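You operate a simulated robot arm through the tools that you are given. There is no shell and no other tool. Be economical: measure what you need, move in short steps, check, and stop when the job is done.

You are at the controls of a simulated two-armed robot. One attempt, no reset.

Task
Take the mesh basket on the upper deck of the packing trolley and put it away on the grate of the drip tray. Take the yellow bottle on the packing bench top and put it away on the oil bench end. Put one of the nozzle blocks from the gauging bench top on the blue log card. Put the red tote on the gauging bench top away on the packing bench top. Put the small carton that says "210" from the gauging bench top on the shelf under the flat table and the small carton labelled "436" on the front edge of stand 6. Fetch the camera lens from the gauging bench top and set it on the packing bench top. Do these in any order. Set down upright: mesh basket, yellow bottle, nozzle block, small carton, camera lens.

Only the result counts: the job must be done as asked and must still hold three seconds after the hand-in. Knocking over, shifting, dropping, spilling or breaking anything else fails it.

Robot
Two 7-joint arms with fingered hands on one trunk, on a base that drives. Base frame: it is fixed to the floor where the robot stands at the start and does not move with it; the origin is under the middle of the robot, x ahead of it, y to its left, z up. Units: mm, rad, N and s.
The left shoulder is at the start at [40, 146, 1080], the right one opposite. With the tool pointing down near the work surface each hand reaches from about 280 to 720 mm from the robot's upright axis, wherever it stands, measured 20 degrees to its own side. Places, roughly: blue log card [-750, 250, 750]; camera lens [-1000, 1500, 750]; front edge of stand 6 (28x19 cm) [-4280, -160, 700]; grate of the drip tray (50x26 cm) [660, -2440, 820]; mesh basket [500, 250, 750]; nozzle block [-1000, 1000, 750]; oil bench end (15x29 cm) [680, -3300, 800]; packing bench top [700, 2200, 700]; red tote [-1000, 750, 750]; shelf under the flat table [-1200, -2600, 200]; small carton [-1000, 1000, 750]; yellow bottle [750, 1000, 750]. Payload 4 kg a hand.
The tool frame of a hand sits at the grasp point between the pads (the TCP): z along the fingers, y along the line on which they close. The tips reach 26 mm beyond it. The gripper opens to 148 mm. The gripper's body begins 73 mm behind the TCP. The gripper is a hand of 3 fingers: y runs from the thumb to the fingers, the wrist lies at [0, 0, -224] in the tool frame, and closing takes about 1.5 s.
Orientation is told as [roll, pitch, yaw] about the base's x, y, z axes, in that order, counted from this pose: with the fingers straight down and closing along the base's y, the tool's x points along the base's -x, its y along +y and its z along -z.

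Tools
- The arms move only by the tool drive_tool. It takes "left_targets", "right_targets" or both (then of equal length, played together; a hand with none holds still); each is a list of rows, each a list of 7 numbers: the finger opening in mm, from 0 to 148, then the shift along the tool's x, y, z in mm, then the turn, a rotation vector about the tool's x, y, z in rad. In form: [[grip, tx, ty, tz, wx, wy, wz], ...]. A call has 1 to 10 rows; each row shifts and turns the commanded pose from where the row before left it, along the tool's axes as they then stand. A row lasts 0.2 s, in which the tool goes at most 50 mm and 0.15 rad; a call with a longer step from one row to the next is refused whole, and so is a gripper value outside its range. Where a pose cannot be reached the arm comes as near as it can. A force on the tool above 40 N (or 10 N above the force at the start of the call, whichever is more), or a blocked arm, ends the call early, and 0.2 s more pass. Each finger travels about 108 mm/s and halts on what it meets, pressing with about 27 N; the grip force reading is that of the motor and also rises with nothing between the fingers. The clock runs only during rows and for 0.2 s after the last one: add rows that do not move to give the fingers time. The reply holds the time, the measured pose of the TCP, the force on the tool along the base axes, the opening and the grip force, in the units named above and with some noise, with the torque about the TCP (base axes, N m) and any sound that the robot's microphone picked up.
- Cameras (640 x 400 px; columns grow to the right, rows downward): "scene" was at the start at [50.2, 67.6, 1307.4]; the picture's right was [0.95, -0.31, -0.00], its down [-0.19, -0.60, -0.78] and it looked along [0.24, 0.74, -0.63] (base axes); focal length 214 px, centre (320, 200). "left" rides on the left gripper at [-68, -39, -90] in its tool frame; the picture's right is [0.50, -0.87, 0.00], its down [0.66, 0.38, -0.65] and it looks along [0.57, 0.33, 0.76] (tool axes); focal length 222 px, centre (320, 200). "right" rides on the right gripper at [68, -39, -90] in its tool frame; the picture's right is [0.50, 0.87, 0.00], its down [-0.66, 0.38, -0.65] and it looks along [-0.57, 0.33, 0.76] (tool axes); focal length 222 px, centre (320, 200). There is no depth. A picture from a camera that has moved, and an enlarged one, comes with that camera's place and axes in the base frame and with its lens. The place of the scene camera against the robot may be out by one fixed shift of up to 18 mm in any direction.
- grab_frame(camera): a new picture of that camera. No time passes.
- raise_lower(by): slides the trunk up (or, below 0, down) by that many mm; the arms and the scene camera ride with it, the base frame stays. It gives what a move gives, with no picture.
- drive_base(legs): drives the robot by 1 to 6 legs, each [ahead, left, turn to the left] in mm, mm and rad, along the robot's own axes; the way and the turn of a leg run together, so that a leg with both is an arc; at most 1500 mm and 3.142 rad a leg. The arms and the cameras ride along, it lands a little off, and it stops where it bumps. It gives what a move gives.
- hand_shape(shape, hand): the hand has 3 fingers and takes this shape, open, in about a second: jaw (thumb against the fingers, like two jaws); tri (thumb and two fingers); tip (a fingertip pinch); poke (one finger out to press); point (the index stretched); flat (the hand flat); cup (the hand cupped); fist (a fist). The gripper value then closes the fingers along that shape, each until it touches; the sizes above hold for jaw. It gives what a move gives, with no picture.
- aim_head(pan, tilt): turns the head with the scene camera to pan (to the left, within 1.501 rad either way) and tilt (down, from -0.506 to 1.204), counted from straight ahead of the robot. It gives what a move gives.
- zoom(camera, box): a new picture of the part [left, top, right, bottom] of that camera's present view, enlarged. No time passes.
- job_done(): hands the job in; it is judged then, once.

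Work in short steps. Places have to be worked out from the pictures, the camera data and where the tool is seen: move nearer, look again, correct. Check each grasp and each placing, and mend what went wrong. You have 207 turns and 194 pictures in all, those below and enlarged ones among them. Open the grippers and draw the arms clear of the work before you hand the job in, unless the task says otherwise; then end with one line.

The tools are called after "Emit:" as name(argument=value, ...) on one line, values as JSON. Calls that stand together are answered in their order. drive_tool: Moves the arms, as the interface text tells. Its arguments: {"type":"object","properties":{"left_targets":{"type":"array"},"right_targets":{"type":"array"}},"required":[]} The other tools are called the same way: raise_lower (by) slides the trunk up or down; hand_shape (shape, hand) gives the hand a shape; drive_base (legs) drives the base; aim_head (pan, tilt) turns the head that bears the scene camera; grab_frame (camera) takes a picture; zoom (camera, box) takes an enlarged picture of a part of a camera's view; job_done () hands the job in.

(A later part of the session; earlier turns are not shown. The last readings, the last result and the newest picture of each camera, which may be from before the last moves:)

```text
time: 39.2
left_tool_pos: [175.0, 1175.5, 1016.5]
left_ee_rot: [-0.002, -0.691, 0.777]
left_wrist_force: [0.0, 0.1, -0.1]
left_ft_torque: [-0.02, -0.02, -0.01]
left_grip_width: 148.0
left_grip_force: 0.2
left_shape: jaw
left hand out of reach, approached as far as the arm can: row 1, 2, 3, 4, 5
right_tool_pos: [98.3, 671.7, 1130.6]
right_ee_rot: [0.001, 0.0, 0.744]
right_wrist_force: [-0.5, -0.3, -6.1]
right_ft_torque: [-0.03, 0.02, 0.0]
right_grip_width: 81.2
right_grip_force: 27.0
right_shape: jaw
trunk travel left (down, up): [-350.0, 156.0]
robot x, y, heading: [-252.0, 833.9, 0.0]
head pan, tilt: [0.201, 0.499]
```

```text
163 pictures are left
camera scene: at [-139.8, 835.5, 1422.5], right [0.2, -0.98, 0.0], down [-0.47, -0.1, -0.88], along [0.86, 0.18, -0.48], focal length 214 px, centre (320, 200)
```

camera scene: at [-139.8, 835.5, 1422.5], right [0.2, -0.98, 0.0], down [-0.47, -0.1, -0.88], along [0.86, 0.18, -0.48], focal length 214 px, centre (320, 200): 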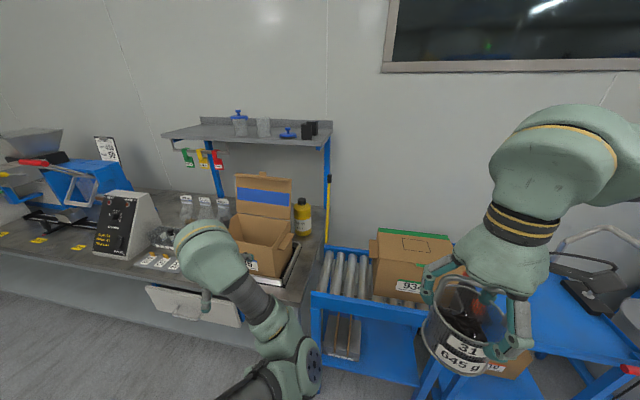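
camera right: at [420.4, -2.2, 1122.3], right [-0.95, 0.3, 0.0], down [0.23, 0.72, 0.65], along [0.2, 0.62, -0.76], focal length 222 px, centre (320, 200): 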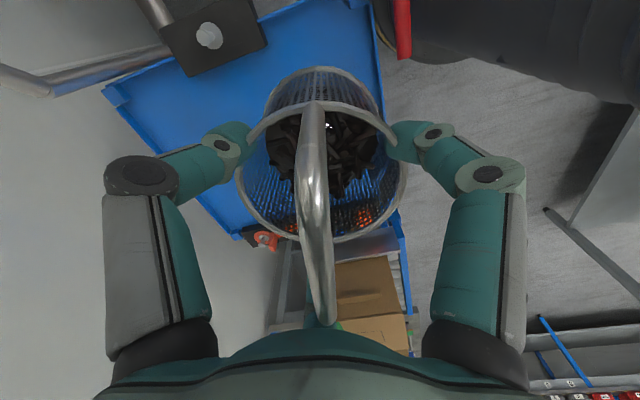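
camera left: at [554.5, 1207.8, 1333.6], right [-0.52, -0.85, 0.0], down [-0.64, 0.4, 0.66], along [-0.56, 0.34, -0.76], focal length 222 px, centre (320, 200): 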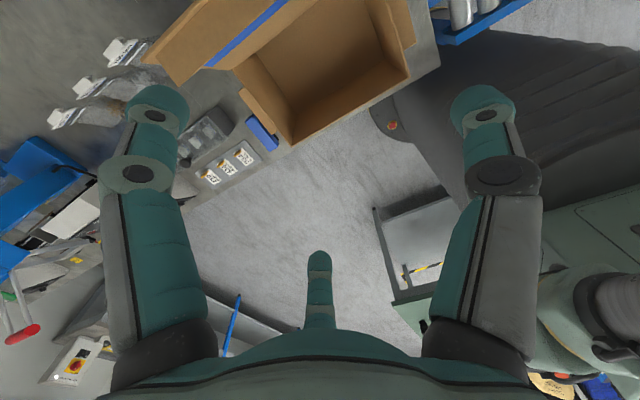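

The left arm is ill-suited here, so I'll deliver the basket first and fetch the bottle later with the right hand. I restore the left hand's orientation and drive down the aisle.

Emit:
drive_tool(left_targets=[[148, 0, 0, 0, 0, 0.14, 0], [148, 0, 0, 0, 0, 0.14, 0], [148, 0, 0, 0, 0, 0.14, 0], [148, 0, 0, 0, 0, 0.14, 0], [148, 0, 0, 0, 0, 0.14, 0], [148, 0, 0, 0, 0, 0, 0.15], [148, 0, 0, 0, 0, 0, 0.15], [148, 0, 0, 0, 0, 0, 0.15], [148, 0, 0, 0, 0, 0, 0.15], [148, 0, 0, 0, 0, 0, 0.15]])

Emit:
raise_lower(by=-100)

Emit:
drive_base(legs=[[0, -1500, 0], [0, -1000, 0]])

Emit:
aim_head(pan=-0.6, tilt=0.5)

Emit:
grab_frame(camera="scene")

```text
time: 41.4
left_tool_pos: [154.7, 1185.3, 1014.3]
left_ee_rot: [-0.005, 0.003, 0.031]
left_wrist_force: [-0.1, -0.2, 0.6]
left_ft_torque: [0.02, -0.01, 0.03]
left_grip_width: 147.8
left_grip_force: 0.0
left_shape: jaw
left hand out of reach, approached as far as the arm can: row 3
right_tool_pos: [99.2, 672.4, 1131.1]
right_ee_rot: [0.003, 0.001, 0.743]
right_wrist_force: [-0.2, -0.3, -6.3]
right_ft_torque: [-0.01, 0.0, 0.01]
right_grip_width: 81.0
right_grip_force: 26.7
right_shape: jaw
trunk travel left (down, up): [-350.0, 156.0]
robot x, y, heading: [-250.8, 830.9, 0.004]
head pan, tilt: [0.201, 0.499]
```

```text
time: 42.8
left_tool_pos: [154.0, 1186.2, 916.0]
left_ee_rot: [-0.003, 0.002, 0.032]
left_wrist_force: [-0.2, -0.7, -0.4]
left_ft_torque: [-0.01, 0.0, -0.01]
left_grip_width: 147.9
left_grip_force: 0.1
left_shape: jaw
right_tool_pos: [98.6, 671.2, 1032.5]
right_ee_rot: [-0.001, 0.002, 0.742]
right_wrist_force: [1.0, 0.2, -6.1]
right_ft_torque: [0.02, -0.03, 0.0]
right_grip_width: 81.1
right_grip_force: 27.1
right_shape: jaw
trunk travel left (down, up): [-250.0, 256.0]
robot x, y, heading: [-252.0, 831.7, 0.004]
head pan, tilt: [0.201, 0.499]
```

```text
time: 54.8
left_tool_pos: [111.3, -1282.2, 915.5]
left_ee_rot: [-0.003, 0.004, -0.008]
left_wrist_force: [1.0, -0.6, -0.2]
left_ft_torque: [-0.01, 0.03, 0.01]
left_grip_width: 147.9
left_grip_force: 0.0
left_shape: jaw
right_tool_pos: [35.6, -1793.9, 1031.2]
right_ee_rot: [0.003, 0.001, 0.701]
right_wrist_force: [0.3, 0.3, -6.2]
right_ft_torque: [-0.04, 0.04, -0.02]
right_grip_width: 81.0
right_grip_force: 26.2
right_shape: jaw
trunk travel left (down, up): [-250.0, 256.0]
robot x, y, heading: [-308.2, -1621.0, -0.037]
head pan, tilt: [0.201, 0.499]
```

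```text
time: 55.9
left_tool_pos: [111.1, -1282.0, 916.2]
left_ee_rot: [-0.003, 0.004, -0.008]
left_wrist_force: [-0.3, -0.5, 0.3]
left_ft_torque: [0.01, 0.0, 0.03]
left_grip_width: 147.8
left_grip_force: 0.0
left_shape: jaw
right_tool_pos: [36.0, -1794.0, 1032.1]
right_ee_rot: [0.003, 0.001, 0.703]
right_wrist_force: [0.1, 0.7, -6.7]
right_ft_torque: [0.02, 0.04, 0.0]
right_grip_width: 81.0
right_grip_force: 27.1
right_shape: jaw
trunk travel left (down, up): [-250.0, 256.0]
robot x, y, heading: [-309.3, -1616.1, -0.035]
head pan, tilt: [-0.6, 0.499]
```

```text
162 pictures are left
camera scene: at [-211.6, -1688.3, 1323.4], right [-0.6, -0.8, 0.0], down [-0.39, 0.29, -0.88], along [0.7, -0.52, -0.48], focal length 214 px, centre (320, 200)
```

scene: 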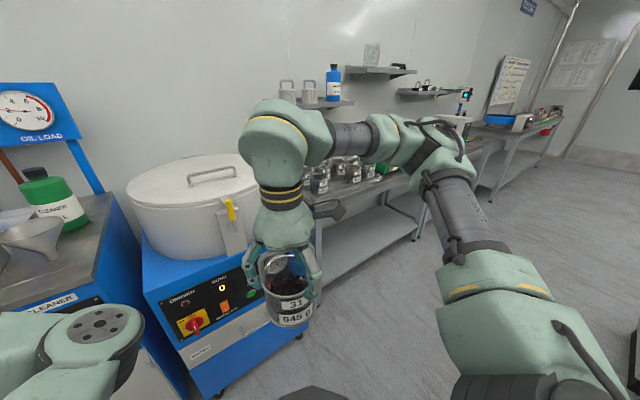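

The drip tray is on the bench past the dryer drum. I drive on about 600 mm and look.

Emit:
drive_base(legs=[[0, -620, 0.036]])

Emit:
aim_head(pan=-0.3, tilt=0.45)

Emit:
grab_frame(camera="scene")

```text
time: 59.4
left_tool_pos: [86.4, -1880.4, 915.9]
left_ee_rot: [-0.004, 0.004, 0.036]
left_wrist_force: [-0.6, 0.3, 1.4]
left_ft_torque: [-0.02, -0.02, 0.03]
left_grip_width: 147.9
left_grip_force: 0.0
left_shape: jaw
right_tool_pos: [32.1, -2395.4, 1031.1]
right_ee_rot: [0.002, 0.003, 0.745]
right_wrist_force: [0.8, 0.1, -5.3]
right_ft_torque: [0.03, 0.02, 0.0]
right_grip_width: 80.8
right_grip_force: 26.9
right_shape: jaw
trunk travel left (down, up): [-250.0, 256.0]
robot x, y, heading: [-319.1, -2235.4, 0.007]
head pan, tilt: [-0.6, 0.499]
```

```text
time: 60.2
left_tool_pos: [86.9, -1879.6, 916.4]
left_ee_rot: [-0.003, 0.003, 0.036]
left_wrist_force: [0.2, 0.8, 0.3]
left_ft_torque: [-0.02, -0.01, -0.03]
left_grip_width: 148.0
left_grip_force: 0.1
left_shape: jaw
right_tool_pos: [32.1, -2395.0, 1032.2]
right_ee_rot: [0.002, 0.005, 0.746]
right_wrist_force: [0.3, 0.1, -7.1]
right_ft_torque: [-0.03, -0.05, 0.0]
right_grip_width: 81.0
right_grip_force: 26.7
right_shape: jaw
trunk travel left (down, up): [-250.0, 256.0]
robot x, y, heading: [-320.0, -2236.1, 0.0]
head pan, tilt: [-0.3, 0.45]
```

```text
161 pictures are left
camera scene: at [-207.6, -2276.4, 1327.9], right [-0.29, -0.96, 0.0], down [-0.42, 0.13, -0.9], along [0.86, -0.26, -0.44], focal length 214 px, centre (320, 200)
```

scene: 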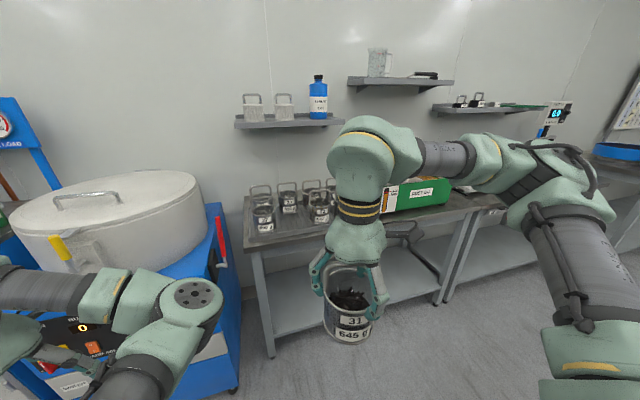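

The tray already holds several baskets; I drive nearer and zoom on the tray to find a free spot.

Emit:
drive_base(legs=[[230, -60, 0]])

Emit:
raise_lower(by=150)

Emit:
aim_head(pan=-0.1, tilt=0.7)

Emit:
grab_frame(camera="scene")

```text
time: 61.9
left_tool_pos: [311.5, -1938.7, 916.1]
left_ee_rot: [-0.003, 0.004, 0.036]
left_wrist_force: [-0.1, -0.3, 0.2]
left_ft_torque: [-0.02, -0.01, 0.03]
left_grip_width: 148.0
left_grip_force: 0.0
left_shape: jaw
right_tool_pos: [257.5, -2452.0, 1031.7]
right_ee_rot: [0.001, 0.004, 0.746]
right_wrist_force: [-0.4, -0.2, -5.9]
right_ft_torque: [-0.01, 0.0, -0.05]
right_grip_width: 81.0
right_grip_force: 27.4
right_shape: jaw
trunk travel left (down, up): [-250.0, 256.0]
robot x, y, heading: [-95.3, -2293.8, 0.004]
head pan, tilt: [-0.3, 0.45]
```

```text
time: 63.7
left_tool_pos: [311.4, -1937.9, 1066.2]
left_ee_rot: [-0.001, 0.003, 0.036]
left_wrist_force: [0.1, -0.2, 0.7]
left_ft_torque: [0.0, 0.0, 0.01]
left_grip_width: 148.1
left_grip_force: 0.1
left_shape: jaw
right_tool_pos: [258.9, -2451.7, 1180.0]
right_ee_rot: [0.002, 0.004, 0.746]
right_wrist_force: [0.3, 0.0, -6.5]
right_ft_torque: [-0.01, 0.0, -0.01]
right_grip_width: 81.2
right_grip_force: 26.8
right_shape: jaw
trunk travel left (down, up): [-400.0, 106.0]
robot x, y, heading: [-95.3, -2291.4, 0.007]
head pan, tilt: [-0.3, 0.45]
```

```text
time: 64.4
left_tool_pos: [311.0, -1938.0, 1064.1]
left_ee_rot: [-0.003, 0.005, 0.037]
left_wrist_force: [-0.3, -0.4, -0.1]
left_ft_torque: [0.01, -0.02, 0.02]
left_grip_width: 147.9
left_grip_force: 0.0
left_shape: jaw
right_tool_pos: [257.7, -2452.7, 1181.3]
right_ee_rot: [0.002, 0.003, 0.746]
right_wrist_force: [-0.2, 0.6, -6.1]
right_ft_torque: [-0.02, -0.01, -0.02]
right_grip_width: 81.1
right_grip_force: 26.7
right_shape: jaw
trunk travel left (down, up): [-400.0, 106.0]
robot x, y, heading: [-91.2, -2294.6, 0.005]
head pan, tilt: [-0.099, 0.7]
```

```text
160 pictures are left
camera scene: at [15.1, -2316.0, 1455.1], right [-0.09, -1.0, 0.0], down [-0.64, 0.06, -0.76], along [0.76, -0.07, -0.64], focal length 214 px, centre (320, 200)
```

scene: 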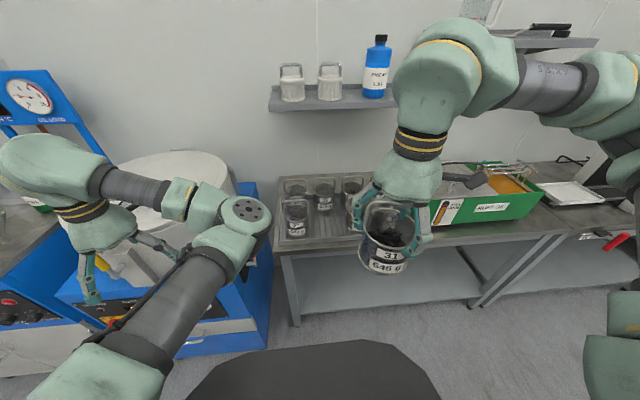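

I move the held basket aside to see the whole tray.

Emit:
drive_tool(right_targets=[[60, 30, -33, 0, 0, 0, 0], [60, 30, -33, 0, 0, 0, 0], [60, 30, -33, 0, 0, 0, 0], [60, 30, -33, 0, 0, 0, 0]])

Emit:
zoom(camera="scene", box=[260, 140, 420, 250])

```text
time: 65.4
left_tool_pos: [311.3, -1939.9, 1066.3]
left_ee_rot: [-0.001, 0.003, 0.037]
left_wrist_force: [0.6, 0.3, -0.5]
left_ft_torque: [0.04, 0.03, 0.02]
left_grip_width: 147.8
left_grip_force: 0.2
left_shape: jaw
right_tool_pos: [257.4, -2633.6, 1180.1]
right_ee_rot: [0.004, 0.001, 0.747]
right_wrist_force: [0.2, 0.3, -6.3]
right_ft_torque: [0.01, -0.02, 0.0]
right_grip_width: 80.7
right_grip_force: 26.9
right_shape: jaw
trunk travel left (down, up): [-400.0, 106.0]
robot x, y, heading: [-94.8, -2297.2, 0.001]
head pan, tilt: [-0.099, 0.7]
```

```text
3.64 times, centred on (340, 195) of scene
camera zoom: at [14.1, -2318.7, 1455.1], right [-0.09, -1.0, 0.0], down [-0.64, 0.06, -0.76], along [0.76, -0.07, -0.64], focal length 780 px, centre (247, 218)
```

zoom: 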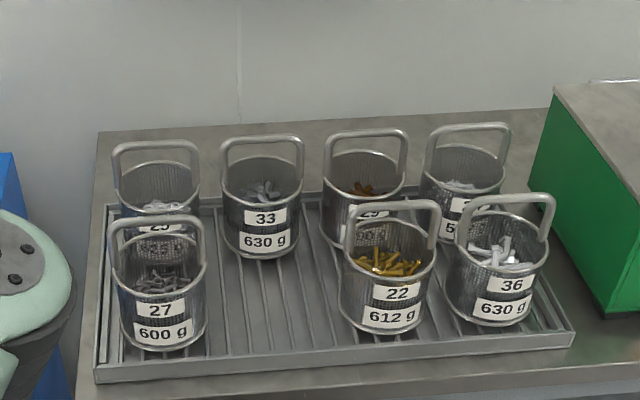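

There's a clear gap in the front row between baskets 27 and 22, centre about (583, -2403). I drive closer and bring the basket above it, turning so that the fingers avoid the neighbours.

Emit:
drive_base(legs=[[100, 60, 0]])

Emit:
drive_tool(right_targets=[[60, -40, -4, 10, 0, 0, 0], [60, -40, -4, 10, 0, 0, 0], [60, -40, -4, 10, 0, 0, 0], [60, -40, -4, 10, 0, 0, 0], [60, -40, -4, 10, 0, 0, 0], [60, -40, -4, 10, 0, 0, 0], [60, -40, -4, 10, 0, 0, 0], [60, 0, 0, 30, 0, 0, 0.11], [60, 0, 0, 30, 0, 0, 0.11]])

Emit:
grab_frame(camera="right")

Emit:
zoom(camera="scene", box=[200, 100, 440, 280])

```text
time: 66.7
left_tool_pos: [409.2, -1879.5, 1065.9]
left_ee_rot: [-0.001, 0.002, 0.035]
left_wrist_force: [0.5, -0.1, -0.3]
left_ft_torque: [0.0, -0.01, -0.01]
left_grip_width: 147.8
left_grip_force: 0.0
left_shape: jaw
right_tool_pos: [356.7, -2572.2, 1181.3]
right_ee_rot: [0.002, -0.002, 0.745]
right_wrist_force: [0.7, -0.8, -6.5]
right_ft_torque: [-0.03, -0.02, 0.0]
right_grip_width: 80.9
right_grip_force: 26.8
right_shape: jaw
trunk travel left (down, up): [-400.0, 106.0]
robot x, y, heading: [5.9, -2233.3, 0.004]
head pan, tilt: [-0.099, 0.7]
```

```text
time: 68.7
left_tool_pos: [413.4, -1878.6, 1065.2]
left_ee_rot: [-0.001, 0.005, 0.035]
left_wrist_force: [-0.1, 0.5, -0.5]
left_ft_torque: [0.03, 0.02, 0.03]
left_grip_width: 147.8
left_grip_force: 0.1
left_shape: jaw
right_tool_pos: [583.9, -2403.3, 1048.9]
right_ee_rot: [0.002, 0.003, 0.525]
right_wrist_force: [0.0, 0.5, -5.9]
right_ft_torque: [-0.02, -0.02, 0.02]
right_grip_width: 80.9
right_grip_force: 27.4
right_shape: jaw
trunk travel left (down, up): [-400.0, 106.0]
robot x, y, heading: [3.3, -2235.1, 0.002]
head pan, tilt: [-0.099, 0.7]
```

```text
158 pictures are left
camera right: at [544.6, -2471.8, 1139.6], right [-0.87, 0.5, 0.0], down [0.38, 0.66, 0.65], along [0.32, 0.57, -0.76], focal length 222 px, centre (320, 200)
```

right: 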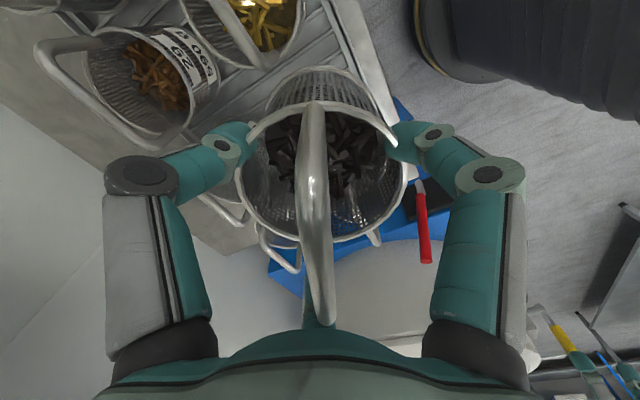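

```text
2.22 times, centred on (320, 190) of scene
camera zoom: at [115.6, -2256.2, 1455.0], right [-0.09, -1.0, 0.0], down [-0.64, 0.06, -0.76], along [0.76, -0.07, -0.65], focal length 477 px, centre (320, 222)
```

zoom: 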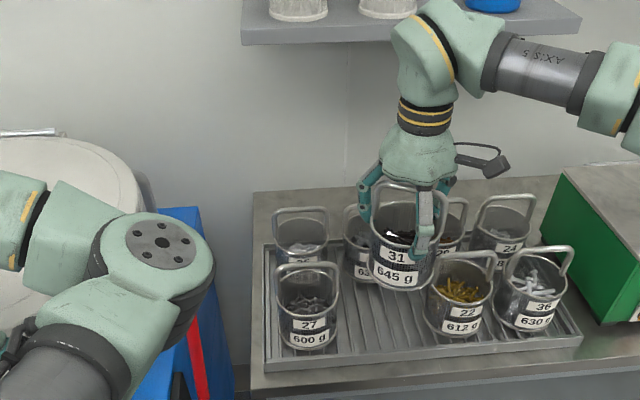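

Slot estimate holds: (580, -2400), grate z about 820. I lower 70 mm and compare against the neighbours.

Emit:
drive_tool(right_targets=[[60, -2, 3.5, 35, 0, 0, 0], [60, 0, 0, 35, 0, 0, 0]])

Emit:
zoom(camera="scene", box=[260, 160, 420, 280])

Emit:
grab_frame(camera="right")

```text
time: 69.3
left_tool_pos: [411.7, -1878.9, 1065.0]
left_ee_rot: [-0.001, 0.006, 0.035]
left_wrist_force: [0.2, -0.1, 0.8]
left_ft_torque: [0.0, 0.02, 0.0]
left_grip_width: 147.9
left_grip_force: 0.2
left_shape: jaw
right_tool_pos: [582.6, -2398.2, 979.8]
right_ee_rot: [0.001, 0.005, 0.525]
right_wrist_force: [-0.1, 0.2, -5.9]
right_ft_torque: [-0.01, -0.01, -0.01]
right_grip_width: 80.8
right_grip_force: 27.4
right_shape: jaw
trunk travel left (down, up): [-400.0, 106.0]
robot x, y, heading: [5.7, -2235.0, 0.005]
head pan, tilt: [-0.099, 0.7]
```

```text
3.33 times, centred on (340, 220) of scene
camera zoom: at [116.1, -2255.9, 1454.9], right [-0.09, -1.0, 0.0], down [-0.64, 0.06, -0.76], along [0.76, -0.07, -0.65], focal length 715 px, centre (253, 133)
```

zoom: 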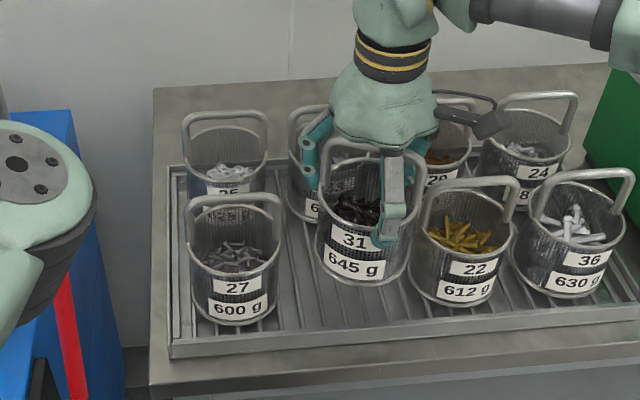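

```text
155 pictures are left
camera right: at [543.7, -2466.0, 1069.5], right [-0.87, 0.5, 0.0], down [0.38, 0.66, 0.65], along [0.32, 0.57, -0.76], focal length 222 px, centre (320, 200)
```

right: 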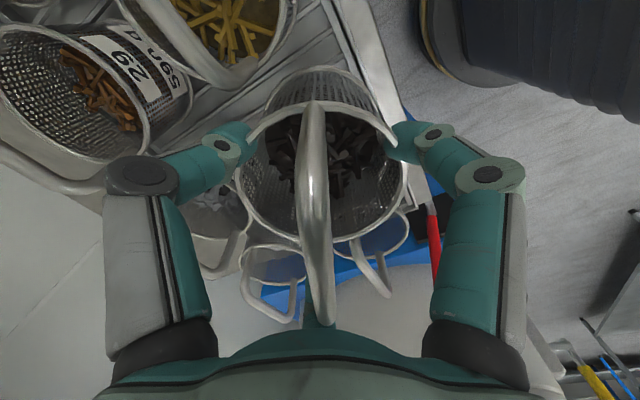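

It hangs nearly over the slot; I nudge (+10,+3) and descend 65, then look.

Emit:
drive_tool(right_targets=[[60, -10, -2.4, 0, 0, 0, 0], [60, 0, 0, 25, 0, 0, 0], [60, 0, 0, 20, 0, 0, 0], [60, 0, 0, 15, 0, 0, 0], [60, 0, 0, 0, 0, 0, 0]])

Emit:
zoom(camera="scene", box=[260, 160, 420, 280])

```text
time: 70.5
left_tool_pos: [411.1, -1879.2, 1064.6]
left_ee_rot: [-0.004, 0.003, 0.035]
left_wrist_force: [0.3, 0.6, -0.5]
left_ft_torque: [-0.02, 0.01, -0.01]
left_grip_width: 147.8
left_grip_force: 0.2
left_shape: jaw
right_tool_pos: [593.1, -2394.3, 920.6]
right_ee_rot: [0.0, 0.002, 0.524]
right_wrist_force: [-0.5, -0.1, -6.2]
right_ft_torque: [-0.01, -0.02, -0.01]
right_grip_width: 81.0
right_grip_force: 27.1
right_shape: jaw
trunk travel left (down, up): [-400.0, 106.0]
robot x, y, heading: [2.2, -2233.1, 0.008]
head pan, tilt: [-0.099, 0.7]
```

```text
3.33 times, centred on (340, 220) of scene
camera zoom: at [115.0, -2255.5, 1455.1], right [-0.09, -1.0, 0.0], down [-0.64, 0.06, -0.76], along [0.76, -0.07, -0.64], focal length 715 px, centre (253, 133)
```

zoom: 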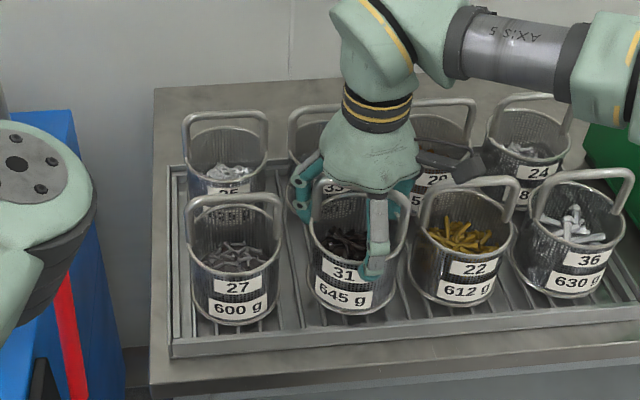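

It needs about 8 mm left. Then I descend slowly and watch the force.

Emit:
drive_tool(right_targets=[[60, -4, 7, 0, 0, 0, 0], [60, 0, 0, 6, 0, 0, 0], [60, 0, 0, 5, 0, 0, 0], [60, 0, 0, 4, 0, 0, 0], [60, 0, 0, 0, 0, 0, 0]])

Emit:
zoom(camera="scene", box=[280, 180, 400, 270])

```text
time: 71.7
left_tool_pos: [408.7, -1876.9, 1067.4]
left_ee_rot: [-0.003, 0.0, 0.035]
left_wrist_force: [0.6, 0.0, 0.4]
left_ft_torque: [0.0, 0.01, 0.04]
left_grip_width: 147.9
left_grip_force: 0.0
left_shape: jaw
right_tool_pos: [590.9, -2385.9, 909.4]
right_ee_rot: [-0.003, -0.008, 0.527]
right_wrist_force: [1.6, -2.1, 29.4]
right_ft_torque: [-0.23, 0.02, 0.06]
right_grip_width: 80.9
right_grip_force: 27.1
right_shape: jaw
trunk travel left (down, up): [-400.0, 106.0]
robot x, y, heading: [3.9, -2230.7, 0.003]
head pan, tilt: [-0.099, 0.7]
```

```text
4.44 times, centred on (340, 225) of scene
camera zoom: at [110.7, -2254.8, 1455.7], right [-0.09, -1.0, 0.0], down [-0.64, 0.06, -0.77], along [0.76, -0.07, -0.64], focal length 953 px, centre (231, 89)
```

zoom: 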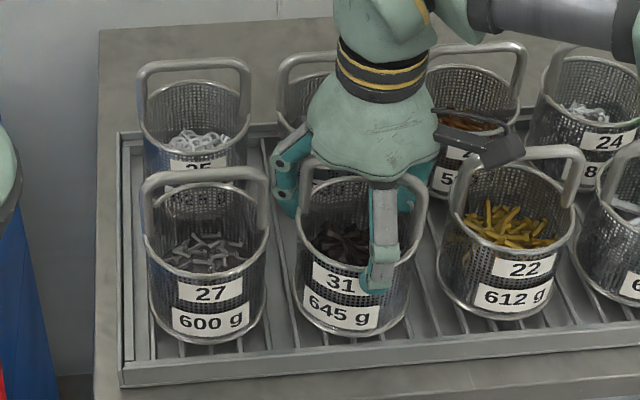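

Contact at z 909, standing in the slot. I relieve the pressure, open partly and rise.

Emit:
drive_tool(right_targets=[[60, 0, 0, -4, 0, 0, 0], [60, 0, 0, 0, 0, 0, 0], [90, 0, 0, 0, 0, 0, 0], [106, 0, 0, 0, 0, 0, 0], [106, 0, 0, 0, 0, 0, 0], [106, 0, 0, 0, 0, 0, 0]])

Emit:
zoom(camera="scene", box=[280, 180, 400, 270])

Emit:
grab_frame(camera="right")

```text
time: 73.1
left_tool_pos: [410.6, -1879.0, 1064.5]
left_ee_rot: [-0.003, 0.003, 0.035]
left_wrist_force: [-0.2, 0.0, -0.2]
left_ft_torque: [0.03, 0.01, -0.02]
left_grip_width: 148.0
left_grip_force: 0.0
left_shape: jaw
right_tool_pos: [591.2, -2386.7, 907.8]
right_ee_rot: [0.001, 0.003, 0.525]
right_wrist_force: [0.0, 0.1, -0.3]
right_ft_torque: [0.02, -0.04, 0.01]
right_grip_width: 105.7
right_grip_force: 0.0
right_shape: jaw
trunk travel left (down, up): [-400.0, 106.0]
robot x, y, heading: [6.5, -2234.5, 0.006]
head pan, tilt: [-0.099, 0.7]
```

```text
4.44 times, centred on (340, 225) of scene
camera zoom: at [114.4, -2255.1, 1455.1], right [-0.09, -1.0, 0.0], down [-0.64, 0.06, -0.76], along [0.76, -0.07, -0.64], focal length 953 px, centre (231, 89)
```

zoom: 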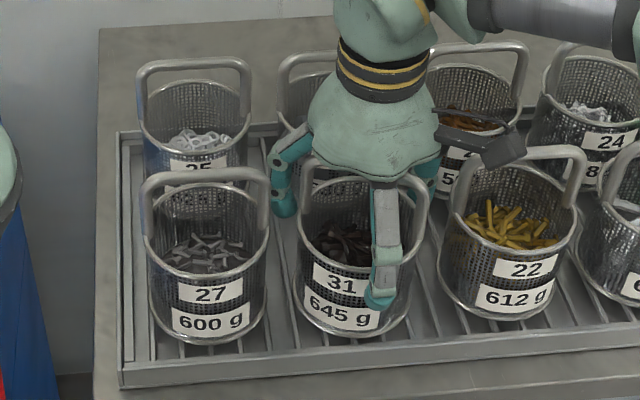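

```text
151 pictures are left
camera right: at [552.8, -2454.5, 999.0], right [-0.87, 0.5, 0.0], down [0.38, 0.66, 0.65], along [0.32, 0.57, -0.76], focal length 222 px, centre (320, 200)
```

right: 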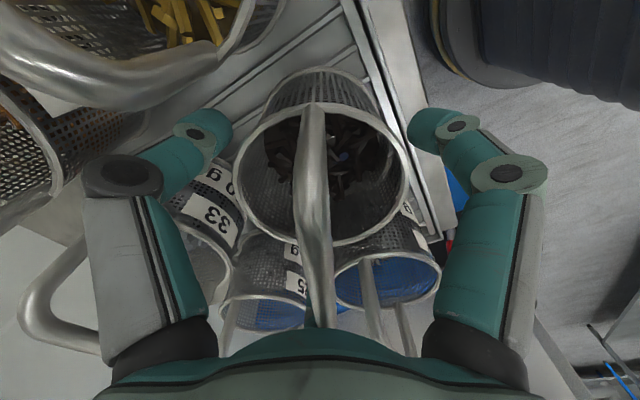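

Basket stands released and upright. I rise straight up, pull the hand back, and drive back up the aisle towards the bottle.

Emit:
drive_tool(right_targets=[[106, 0, 0, -20, 0, 0, 0], [106, 0, 0, -30, 0, 0, 0], [106, 0, 0, -40, 0, 0, 0], [106, 0, 0, -45, 0, 0, 0], [106, 0, 0, -45, 0, 0, 0], [106, 30, -12, -20, 0, 0, 0], [106, 40, -18, 0, 0, 0, 0], [106, 40, -18, 0, 0, 0, 0], [106, 40, -18, 0, 0, 0, 0]])

Emit:
zoom(camera="scene", box=[280, 180, 400, 270])

Emit:
drive_base(legs=[[-250, 0, 0], [0, 1500, 0], [0, 1500, 0]])

```text
time: 75.1
left_tool_pos: [408.2, -1878.8, 1066.8]
left_ee_rot: [-0.002, 0.0, 0.036]
left_wrist_force: [-0.2, -0.8, 0.4]
left_ft_torque: [0.02, -0.06, -0.01]
left_grip_width: 148.0
left_grip_force: 0.1
left_shape: jaw
right_tool_pos: [492.6, -2518.9, 1108.9]
right_ee_rot: [0.001, 0.001, 0.527]
right_wrist_force: [-1.1, 0.2, -0.6]
right_ft_torque: [0.0, -0.03, 0.01]
right_grip_width: 105.7
right_grip_force: 0.1
right_shape: jaw
trunk travel left (down, up): [-400.0, 106.0]
robot x, y, heading: [7.2, -2233.9, 0.005]
head pan, tilt: [-0.099, 0.7]
```

```text
4.44 times, centred on (340, 225) of scene
camera zoom: at [112.6, -2257.0, 1455.2], right [-0.09, -1.0, 0.0], down [-0.64, 0.06, -0.77], along [0.76, -0.07, -0.64], focal length 953 px, centre (231, 89)
```

zoom: 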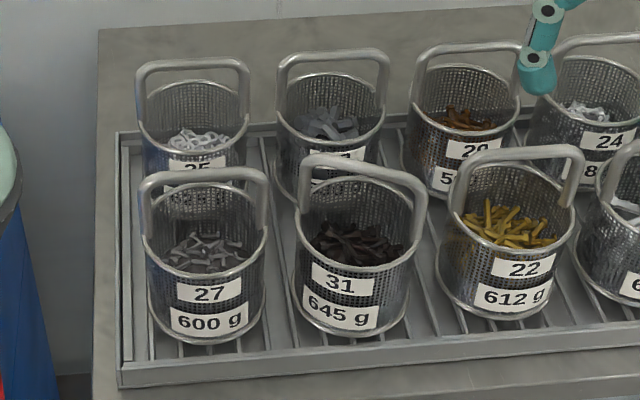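

```text
time: 91.0
left_tool_pos: [59.7, 1157.1, 1065.8]
left_ee_rot: [-0.002, 0.003, 0.079]
left_wrist_force: [0.5, -0.3, 0.0]
left_ft_torque: [0.0, 0.04, 0.0]
left_grip_width: 148.0
left_grip_force: 0.0
left_shape: jaw
right_tool_pos: [172.0, 521.6, 1109.1]
right_ee_rot: [-0.002, 0.002, 0.569]
right_wrist_force: [0.0, -0.6, 0.6]
right_ft_torque: [0.0, -0.04, 0.03]
right_grip_width: 105.9
right_grip_force: 0.1
right_shape: jaw
trunk travel left (down, up): [-400.0, 106.0]
robot x, y, heading: [-329.0, 785.6, 0.045]
head pan, tilt: [-0.099, 0.7]
```

Basket 31 is in place. I go on to y≈1165 and look at the bottle area again.

Emit:
drive_base(legs=[[60, 385, -0.045]])

Emit:
aim_head(pan=0, tilt=0.5)

Emit:
grab_frame(camera="scene")

```text
time: 93.5
left_tool_pos: [125.2, 1528.2, 1066.6]
left_ee_rot: [0.0, 0.004, 0.034]
left_wrist_force: [1.2, 0.9, 0.1]
left_ft_torque: [-0.02, 0.02, -0.01]
left_grip_width: 147.9
left_grip_force: 0.1
left_shape: jaw
right_tool_pos: [207.5, 887.3, 1107.8]
right_ee_rot: [0.002, 0.001, 0.523]
right_wrist_force: [-1.2, 0.1, 0.2]
right_ft_torque: [0.05, -0.02, 0.0]
right_grip_width: 105.5
right_grip_force: 0.1
right_shape: jaw
trunk travel left (down, up): [-400.0, 106.0]
robot x, y, heading: [-280.2, 1176.4, 0.005]
head pan, tilt: [-0.099, 0.7]
```

```text
time: 94.2
left_tool_pos: [126.2, 1527.3, 1064.9]
left_ee_rot: [-0.004, 0.004, 0.032]
left_wrist_force: [0.0, -0.2, -0.9]
left_ft_torque: [0.0, 0.01, -0.04]
left_grip_width: 147.8
left_grip_force: 0.1
left_shape: jaw
right_tool_pos: [208.3, 887.8, 1109.5]
right_ee_rot: [0.0, 0.002, 0.526]
right_wrist_force: [0.3, -0.2, 0.5]
right_ft_torque: [0.01, 0.03, 0.02]
right_grip_width: 105.8
right_grip_force: 0.1
right_shape: jaw
trunk travel left (down, up): [-400.0, 106.0]
robot x, y, heading: [-279.2, 1176.1, 0.009]
head pan, tilt: [0.0, 0.499]
```

```text
149 pictures are left
camera scene: at [-165.7, 1160.9, 1472.8], right [0.0, -1.0, 0.0], down [-0.48, 0.0, -0.88], along [0.88, 0.0, -0.48], focal length 214 px, centre (320, 200)
```

scene: 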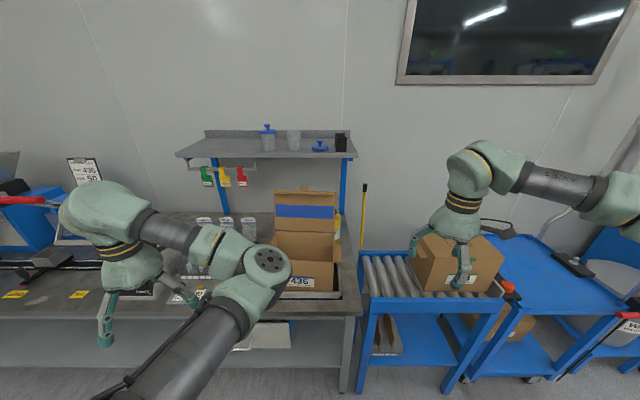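

I raise the left arm out of the way, then drive forward 335 mm.

Emit:
drive_tool(left_targets=[[148, 0, 27, -37, 0, 0, 0], [148, 0, 27, -37, 0, 0, 0], [148, 0, 27, -37, 0, 0, 0], [148, 0, 27, -37, 0, 0, 0], [148, 0, 27, -37, 0, 0, 0]], right_targets=[[148, 0, 0, 0, 0, 0, 0], [148, 0, 0, 0, 0, 0, 0], [148, 0, 0, 0, 0, 0, 0], [148, 0, 0, 0, 0, 0, 0], [148, 0, 0, 0, 0, 0, 0]])

Emit:
drive_base(legs=[[325, 0, -0.005]])

Emit:
aim_head(pan=0, tilt=0.65)

Emit:
grab_frame(camera="scene")

```text
time: 95.4
left_tool_pos: [118.6, 1665.6, 1252.4]
left_ee_rot: [-0.001, 0.003, 0.033]
left_wrist_force: [-0.2, -0.3, 1.0]
left_ft_torque: [-0.04, -0.05, 0.0]
left_grip_width: 148.0
left_grip_force: 0.0
left_shape: jaw
right_tool_pos: [208.0, 888.5, 1109.6]
right_ee_rot: [0.0, 0.001, 0.524]
right_wrist_force: [-0.4, 0.0, -0.3]
right_ft_torque: [0.02, -0.03, -0.01]
right_grip_width: 147.8
right_grip_force: 0.1
right_shape: jaw
trunk travel left (down, up): [-400.0, 106.0]
robot x, y, heading: [-282.1, 1175.6, 0.001]
head pan, tilt: [0.0, 0.499]
```

```text
time: 97.6
left_tool_pos: [452.2, 1656.7, 1252.3]
left_ee_rot: [-0.002, 0.003, 0.021]
left_wrist_force: [0.6, -0.4, 0.1]
left_ft_torque: [0.02, 0.0, 0.0]
left_grip_width: 148.1
left_grip_force: 0.1
left_shape: jaw
right_tool_pos: [530.5, 881.4, 1109.5]
right_ee_rot: [0.0, 0.003, 0.512]
right_wrist_force: [0.1, -1.2, 0.5]
right_ft_torque: [0.0, 0.0, -0.03]
right_grip_width: 147.9
right_grip_force: 0.0
right_shape: jaw
trunk travel left (down, up): [-400.0, 106.0]
robot x, y, heading: [48.4, 1174.6, -0.012]
head pan, tilt: [0.0, 0.499]
```

```text
time: 98.3
left_tool_pos: [453.1, 1658.1, 1250.4]
left_ee_rot: [-0.004, 0.003, 0.02]
left_wrist_force: [0.2, -0.2, -0.5]
left_ft_torque: [0.04, 0.0, 0.0]
left_grip_width: 148.0
left_grip_force: 0.0
left_shape: jaw
right_tool_pos: [531.2, 881.0, 1108.7]
right_ee_rot: [0.001, 0.003, 0.51]
right_wrist_force: [0.7, -0.3, 0.5]
right_ft_torque: [0.0, 0.03, 0.01]
right_grip_width: 147.8
right_grip_force: 0.0
right_shape: jaw
trunk travel left (down, up): [-400.0, 106.0]
robot x, y, heading: [49.7, 1174.4, -0.006]
head pan, tilt: [0.0, 0.649]
```

```text
148 pictures are left
camera scene: at [157.3, 1158.1, 1459.5], right [-0.01, -1.0, 0.0], down [-0.6, 0.01, -0.8], along [0.8, -0.01, -0.6], focal length 214 px, centre (320, 200)
```

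scene: 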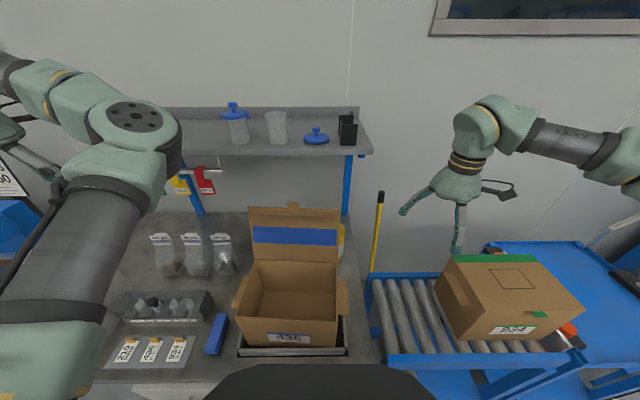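

Flap edge is y≈1098 as figured. I bring the open right hand round the flap: forward first, then left to above the bottle.

Emit:
drive_tool(right_targets=[[148, -38, 1.5, 18, 0, 0, 0], [148, -38, 1.5, 18, 0, 0, 0], [148, -38, 1.5, 18, 0, 0, 0], [148, -38, 1.5, 18, 0, 0, 0], [148, -38, 1.5, 18, 0, 0, 0], [148, -38, 1.5, 14, 0, 0, 0], [148, -20, 36, 0, 0, 0, 0], [148, -20, 36, 0, 0, 0, 0]])

Emit:
grab_frame(camera="right")

Emit:
grab_frame(camera="scene")

```text
time: 99.7
left_tool_pos: [448.8, 1653.1, 1253.0]
left_ee_rot: [-0.002, 0.0, 0.018]
left_wrist_force: [-0.7, 0.4, 0.7]
left_ft_torque: [-0.02, -0.02, 0.02]
left_grip_width: 147.9
left_grip_force: 0.0
left_shape: jaw
right_tool_pos: [707.2, 983.6, 1012.2]
right_ee_rot: [0.01, 0.008, 0.512]
right_wrist_force: [-14.6, -4.7, 8.9]
right_ft_torque: [0.35, -0.72, 0.13]
right_grip_width: 147.7
right_grip_force: 0.1
right_shape: jaw
trunk travel left (down, up): [-400.0, 106.0]
robot x, y, heading: [45.3, 1171.4, -0.017]
head pan, tilt: [0.0, 0.649]
stopped in row 6 (right hand): the force on the tool passed its limit at 46 N (the readings are from after the stop); the commanded pose is now the measured one
```

```text
147 pictures are left
camera right: at [668.0, 916.7, 1102.4], right [-0.86, 0.51, 0.01], down [0.39, 0.65, 0.65], along [0.32, 0.57, -0.76], focal length 222 px, centre (320, 200)
```

right: 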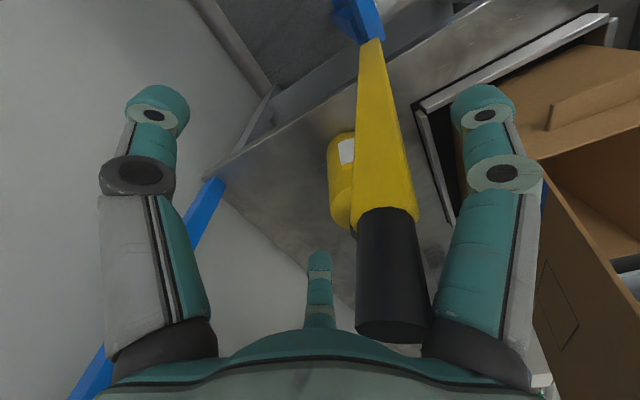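

```text
146 pictures are left
camera scene: at [149.9, 1154.2, 1460.0], right [-0.01, -1.0, 0.0], down [-0.6, 0.01, -0.8], along [0.8, -0.01, -0.6], focal length 214 px, centre (320, 200)
```

scene: 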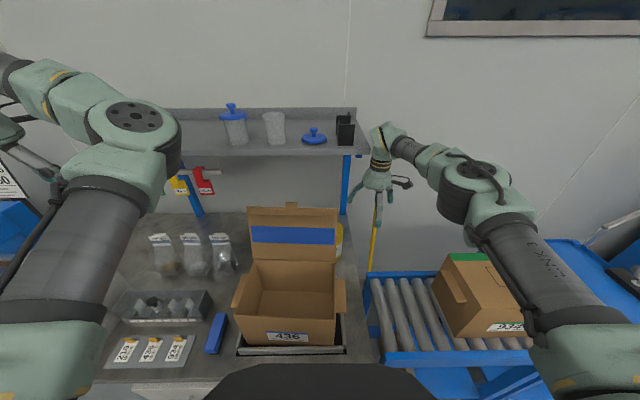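

The hand touched a yellow pole with a black grip (top about z 1080) that stands right of the bottle. I back away upward at once and check that it's unmoved.

Emit:
drive_tool(right_targets=[[148, 10, 5, -15, 0, 0, 0], [148, 5, 2, -40, 0, 0, 0], [148, 0, 0, -45, 0, 0, 0], [148, 0, 0, -30, 0, 0, 0], [148, 30, -30, 0, 0, 0, 0], [148, 30, -30, 0, 0, 0, 0], [148, 30, -30, 0, 0, 0, 0]])

Emit:
zoom(camera="scene", box=[290, 120, 450, 300])

Emit:
grab_frame(camera="right")

```text
time: 100.5
left_tool_pos: [457.2, 1657.6, 1251.2]
left_ee_rot: [-0.002, 0.006, 0.016]
left_wrist_force: [0.8, 0.0, -0.2]
left_ft_torque: [-0.01, 0.0, 0.01]
left_grip_width: 147.9
left_grip_force: 0.0
left_shape: jaw
right_tool_pos: [695.1, 981.6, 1089.5]
right_ee_rot: [0.006, 0.035, 0.511]
right_wrist_force: [2.6, -2.6, -5.2]
right_ft_torque: [0.2, 0.4, -0.18]
right_grip_width: 148.0
right_grip_force: 0.1
right_shape: jaw
trunk travel left (down, up): [-400.0, 106.0]
robot x, y, heading: [44.2, 1172.9, -0.011]
head pan, tilt: [0.0, 0.649]
stopped in row 4 (right hand): the force on the tool passed its limit at 61 N (the readings are from after the stop); the commanded pose is now the measured one
```

```text
2.22 times, centred on (370, 210) of scene
camera zoom: at [159.2, 1156.5, 1459.4], right [-0.01, -1.0, 0.0], down [-0.61, 0.01, -0.8], along [0.8, -0.01, -0.61], focal length 477 px, centre (209, 178)
```

zoom: 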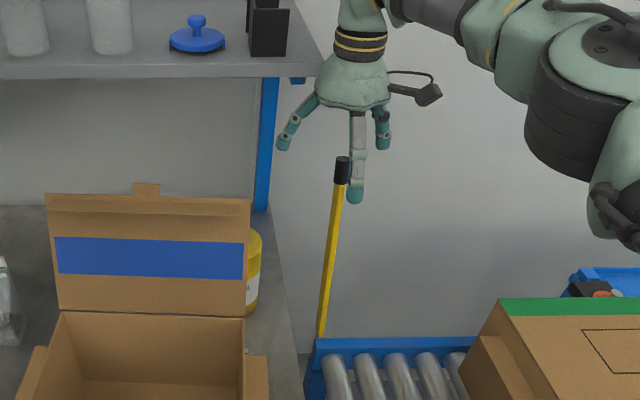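

```text
144 pictures are left
camera right: at [657.7, 915.9, 1181.1], right [-0.86, 0.51, 0.02], down [0.41, 0.66, 0.63], along [0.31, 0.55, -0.77], focal length 222 px, centre (320, 200)
```

right: 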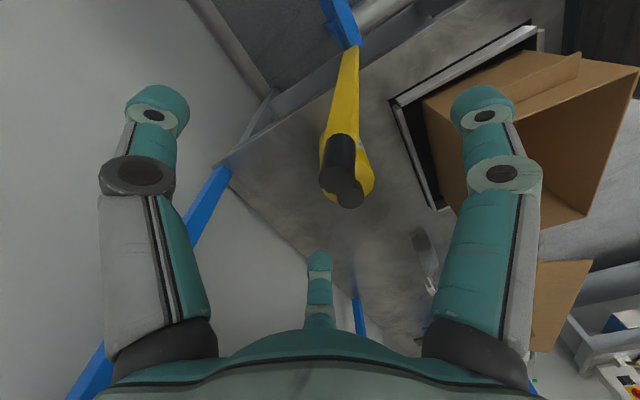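

The wrist met the shelf's front-right corner (it reaches forward to x≈730, z≈1185), not only the pole. I slide back-right out from under the corner, then up and away, and look whether shelf items stand.

Emit:
drive_tool(right_targets=[[148, 15, -1, 3, 0, 0, 0], [148, 15, -1, 3, 0, 0, 0], [148, 20, -1, 0, 0, 0, 0], [148, 5, 0, -25, 0, 0, 0], [148, 30, -5, -20, 0, 0, 0], [148, 40, -10, 0, 0, 0, 0], [148, 40, -10, 0, 0, 0, 0], [148, 0, 0, 0, 0, 0, 0]])

Emit:
grab_frame(camera="scene")

Emit:
zoom(camera="scene", box=[190, 90, 410, 260])

```text
time: 102.3
left_tool_pos: [454.9, 1657.3, 1250.1]
left_ee_rot: [-0.004, 0.005, 0.018]
left_wrist_force: [-0.2, -0.6, -0.3]
left_ft_torque: [0.04, 0.02, 0.0]
left_grip_width: 148.0
left_grip_force: 0.0
left_shape: jaw
right_tool_pos: [568.2, 880.8, 1134.5]
right_ee_rot: [0.008, 0.033, 0.512]
right_wrist_force: [0.5, 0.2, 0.5]
right_ft_torque: [-0.04, -0.01, -0.04]
right_grip_width: 147.9
right_grip_force: 0.1
right_shape: jaw
trunk travel left (down, up): [-400.0, 106.0]
robot x, y, heading: [44.7, 1172.8, -0.011]
head pan, tilt: [0.0, 0.649]
```

```text
143 pictures are left
camera scene: at [157.3, 1158.7, 1459.4], right [-0.01, -1.0, 0.0], down [-0.61, 0.01, -0.8], along [0.8, -0.01, -0.61], focal length 214 px, centre (320, 200)
```

scene: 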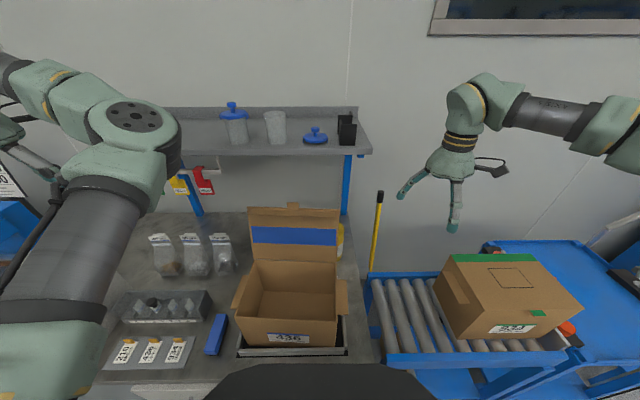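

```text
2.35 times, centred on (300, 175) of scene
camera zoom: at [157.3, 1158.7, 1459.4], right [-0.01, -1.0, 0.0], down [-0.61, 0.01, -0.8], along [0.8, -0.01, -0.61], focal length 505 px, centre (367, 259)
```

zoom: 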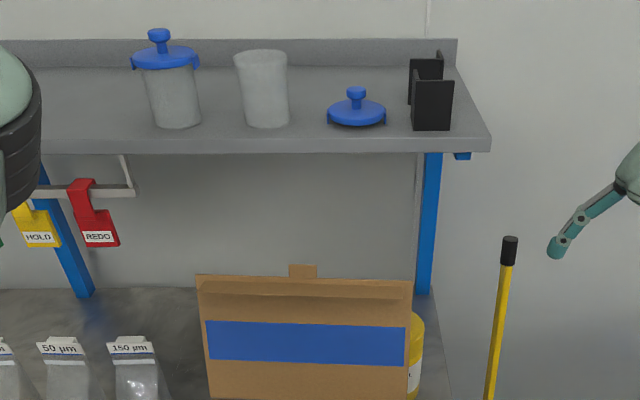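

Nothing moved; scene items match the earlier picture. The shelf (x≥724, z≈1190) overhangs the bottle, so I'll grip the cap with a tilted hand (about 28° forward-left), coming through the gap between flap and pole. First I move above the gap and tilt, with the fingers half closed.

Emit:
drive_tool(right_targets=[[120, -34, 24, 0, 0, 0, 0], [90, -34, 24, 0, 0, 0, 0], [80, -34, 24, 0, 0, 0, 0], [80, -34, 24, 0, 0, 0, 0], [80, 0, 0, 0, 0, -0.13, 0], [80, 0, 0, 0, 0, -0.13, 0], [80, 0, 0, 0, 0, -0.13, 0], [80, 0, 0, 0, 0, -0.13, 0]])

Emit:
grab_frame(camera="right")

Emit:
grab_frame(camera="scene")

```text
time: 104.1
left_tool_pos: [454.2, 1655.1, 1250.8]
left_ee_rot: [-0.004, 0.004, 0.018]
left_wrist_force: [-0.2, -0.4, 0.2]
left_ft_torque: [0.0, -0.03, 0.02]
left_grip_width: 147.8
left_grip_force: 0.1
left_shape: jaw
right_tool_pos: [635.6, 1028.2, 1132.1]
right_ee_rot: [0.01, -0.492, 0.508]
right_wrist_force: [-0.1, 0.2, -0.6]
right_ft_torque: [0.02, 0.0, 0.0]
right_grip_width: 80.4
right_grip_force: 0.1
right_shape: jaw
trunk travel left (down, up): [-400.0, 106.0]
robot x, y, heading: [49.2, 1174.9, -0.017]
head pan, tilt: [0.0, 0.649]
```

```text
141 pictures are left
camera right: at [565.5, 945.0, 1178.7], right [-0.81, 0.54, -0.23], down [0.05, 0.46, 0.89], along [0.58, 0.71, -0.4], focal length 222 px, centre (320, 200)
```

right: 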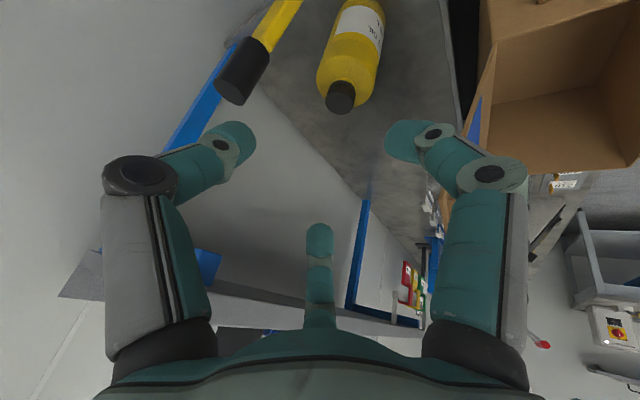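

```text
140 pictures are left
camera scene: at [156.1, 1156.2, 1459.5], right [-0.01, -1.0, 0.0], down [-0.6, 0.01, -0.8], along [0.8, -0.01, -0.6], focal length 214 px, centre (320, 200)
```

scene: 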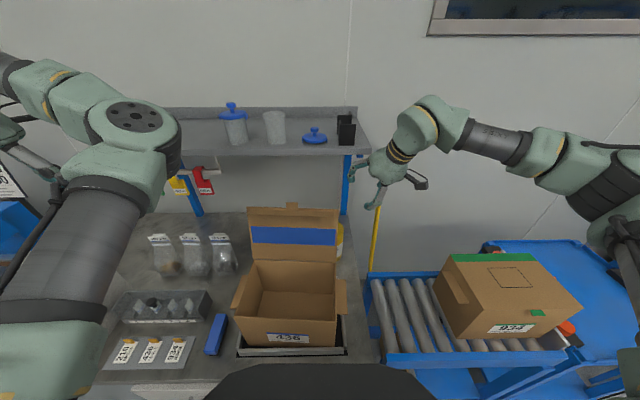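

I see the cap clearly: ray gives about (713, 1112) at z 928. I move along the approach to 100 mm short of it and look again.

Emit:
drive_tool(right_targets=[[80, 1.6, 8.8, 36, 0, 0, 0], [80, 1.6, 8.8, 36, 0, 0, 0], [80, 1.6, 8.8, 36, 0, 0, 0], [80, 1.6, 8.8, 35, 0, 0, 0]])

Emit:
grab_frame(camera="right")

Emit:
zoom(camera="scene", box=[260, 80, 460, 240])

```text
time: 105.1
left_tool_pos: [454.5, 1658.3, 1248.7]
left_ee_rot: [-0.005, 0.005, 0.016]
left_wrist_force: [0.0, -0.1, -0.1]
left_ft_torque: [-0.02, 0.04, 0.0]
left_grip_width: 147.9
left_grip_force: 0.2
left_shape: jaw
right_tool_pos: [674.1, 1091.5, 1001.1]
right_ee_rot: [0.008, -0.488, 0.507]
right_wrist_force: [-0.2, -0.8, 0.0]
right_ft_torque: [-0.01, 0.04, 0.04]
right_grip_width: 80.2
right_grip_force: 0.0
right_shape: jaw
trunk travel left (down, up): [-400.0, 106.0]
robot x, y, heading: [45.3, 1175.6, -0.011]
head pan, tilt: [0.0, 0.649]
```

```text
139 pictures are left
camera right: at [602.9, 1006.4, 1048.8], right [-0.81, 0.54, -0.23], down [0.06, 0.46, 0.89], along [0.58, 0.71, -0.4], focal length 222 px, centre (320, 200)
```

right: 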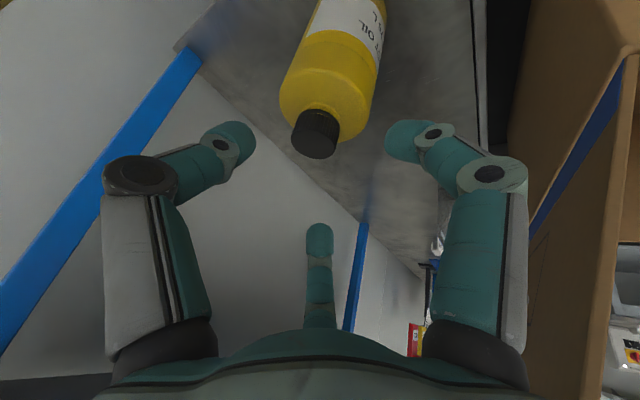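

```text
2.50 times, centred on (360, 160) of scene
camera zoom: at [157.9, 1158.6, 1459.4], right [-0.01, -1.0, 0.0], down [-0.61, 0.01, -0.8], along [0.8, -0.01, -0.61], focal length 536 px, centre (220, 300)
```

zoom: 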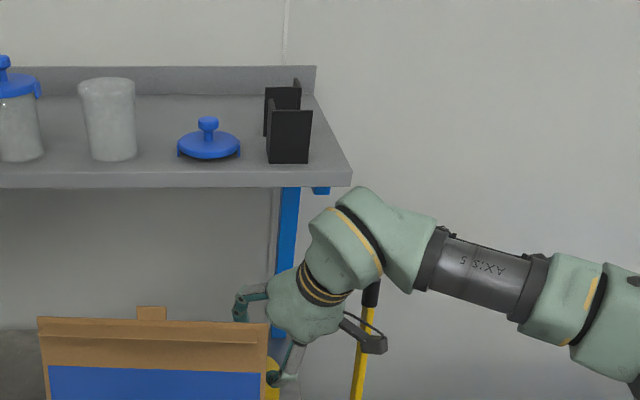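

Two rays agree: cap top at (707, 1107, 939). I advance so the TCP sits at mid-cap (z≈922) and close gently.

Emit:
drive_tool(right_targets=[[80, 1.8, -0.8, 29, 0, 0, 0], [80, 1.8, -0.8, 29, 0, 0, 0], [80, 1.7, -0.9, 29, 0, 0, 0]])

Emit:
grab_frame(camera="right")

```text
time: 105.9
left_tool_pos: [454.8, 1656.7, 1250.8]
left_ee_rot: [-0.003, 0.003, 0.017]
left_wrist_force: [0.1, 0.4, -0.6]
left_ft_torque: [0.01, 0.01, 0.03]
left_grip_width: 148.0
left_grip_force: 0.1
left_shape: jaw
right_tool_pos: [704.5, 1106.8, 920.4]
right_ee_rot: [0.008, -0.487, 0.508]
right_wrist_force: [-0.4, 1.1, 0.0]
right_ft_torque: [0.03, 0.03, -0.01]
right_grip_width: 80.7
right_grip_force: 0.0
right_shape: jaw
trunk travel left (down, up): [-400.0, 106.0]
robot x, y, heading: [45.8, 1172.7, -0.016]
head pan, tilt: [0.0, 0.649]
```

```text
137 pictures are left
camera right: at [633.6, 1022.8, 968.3], right [-0.81, 0.54, -0.23], down [0.06, 0.46, 0.89], along [0.58, 0.71, -0.4], focal length 222 px, centre (320, 200)
```

right: 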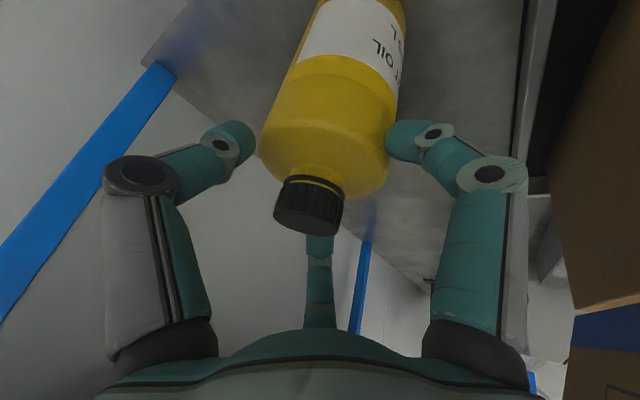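

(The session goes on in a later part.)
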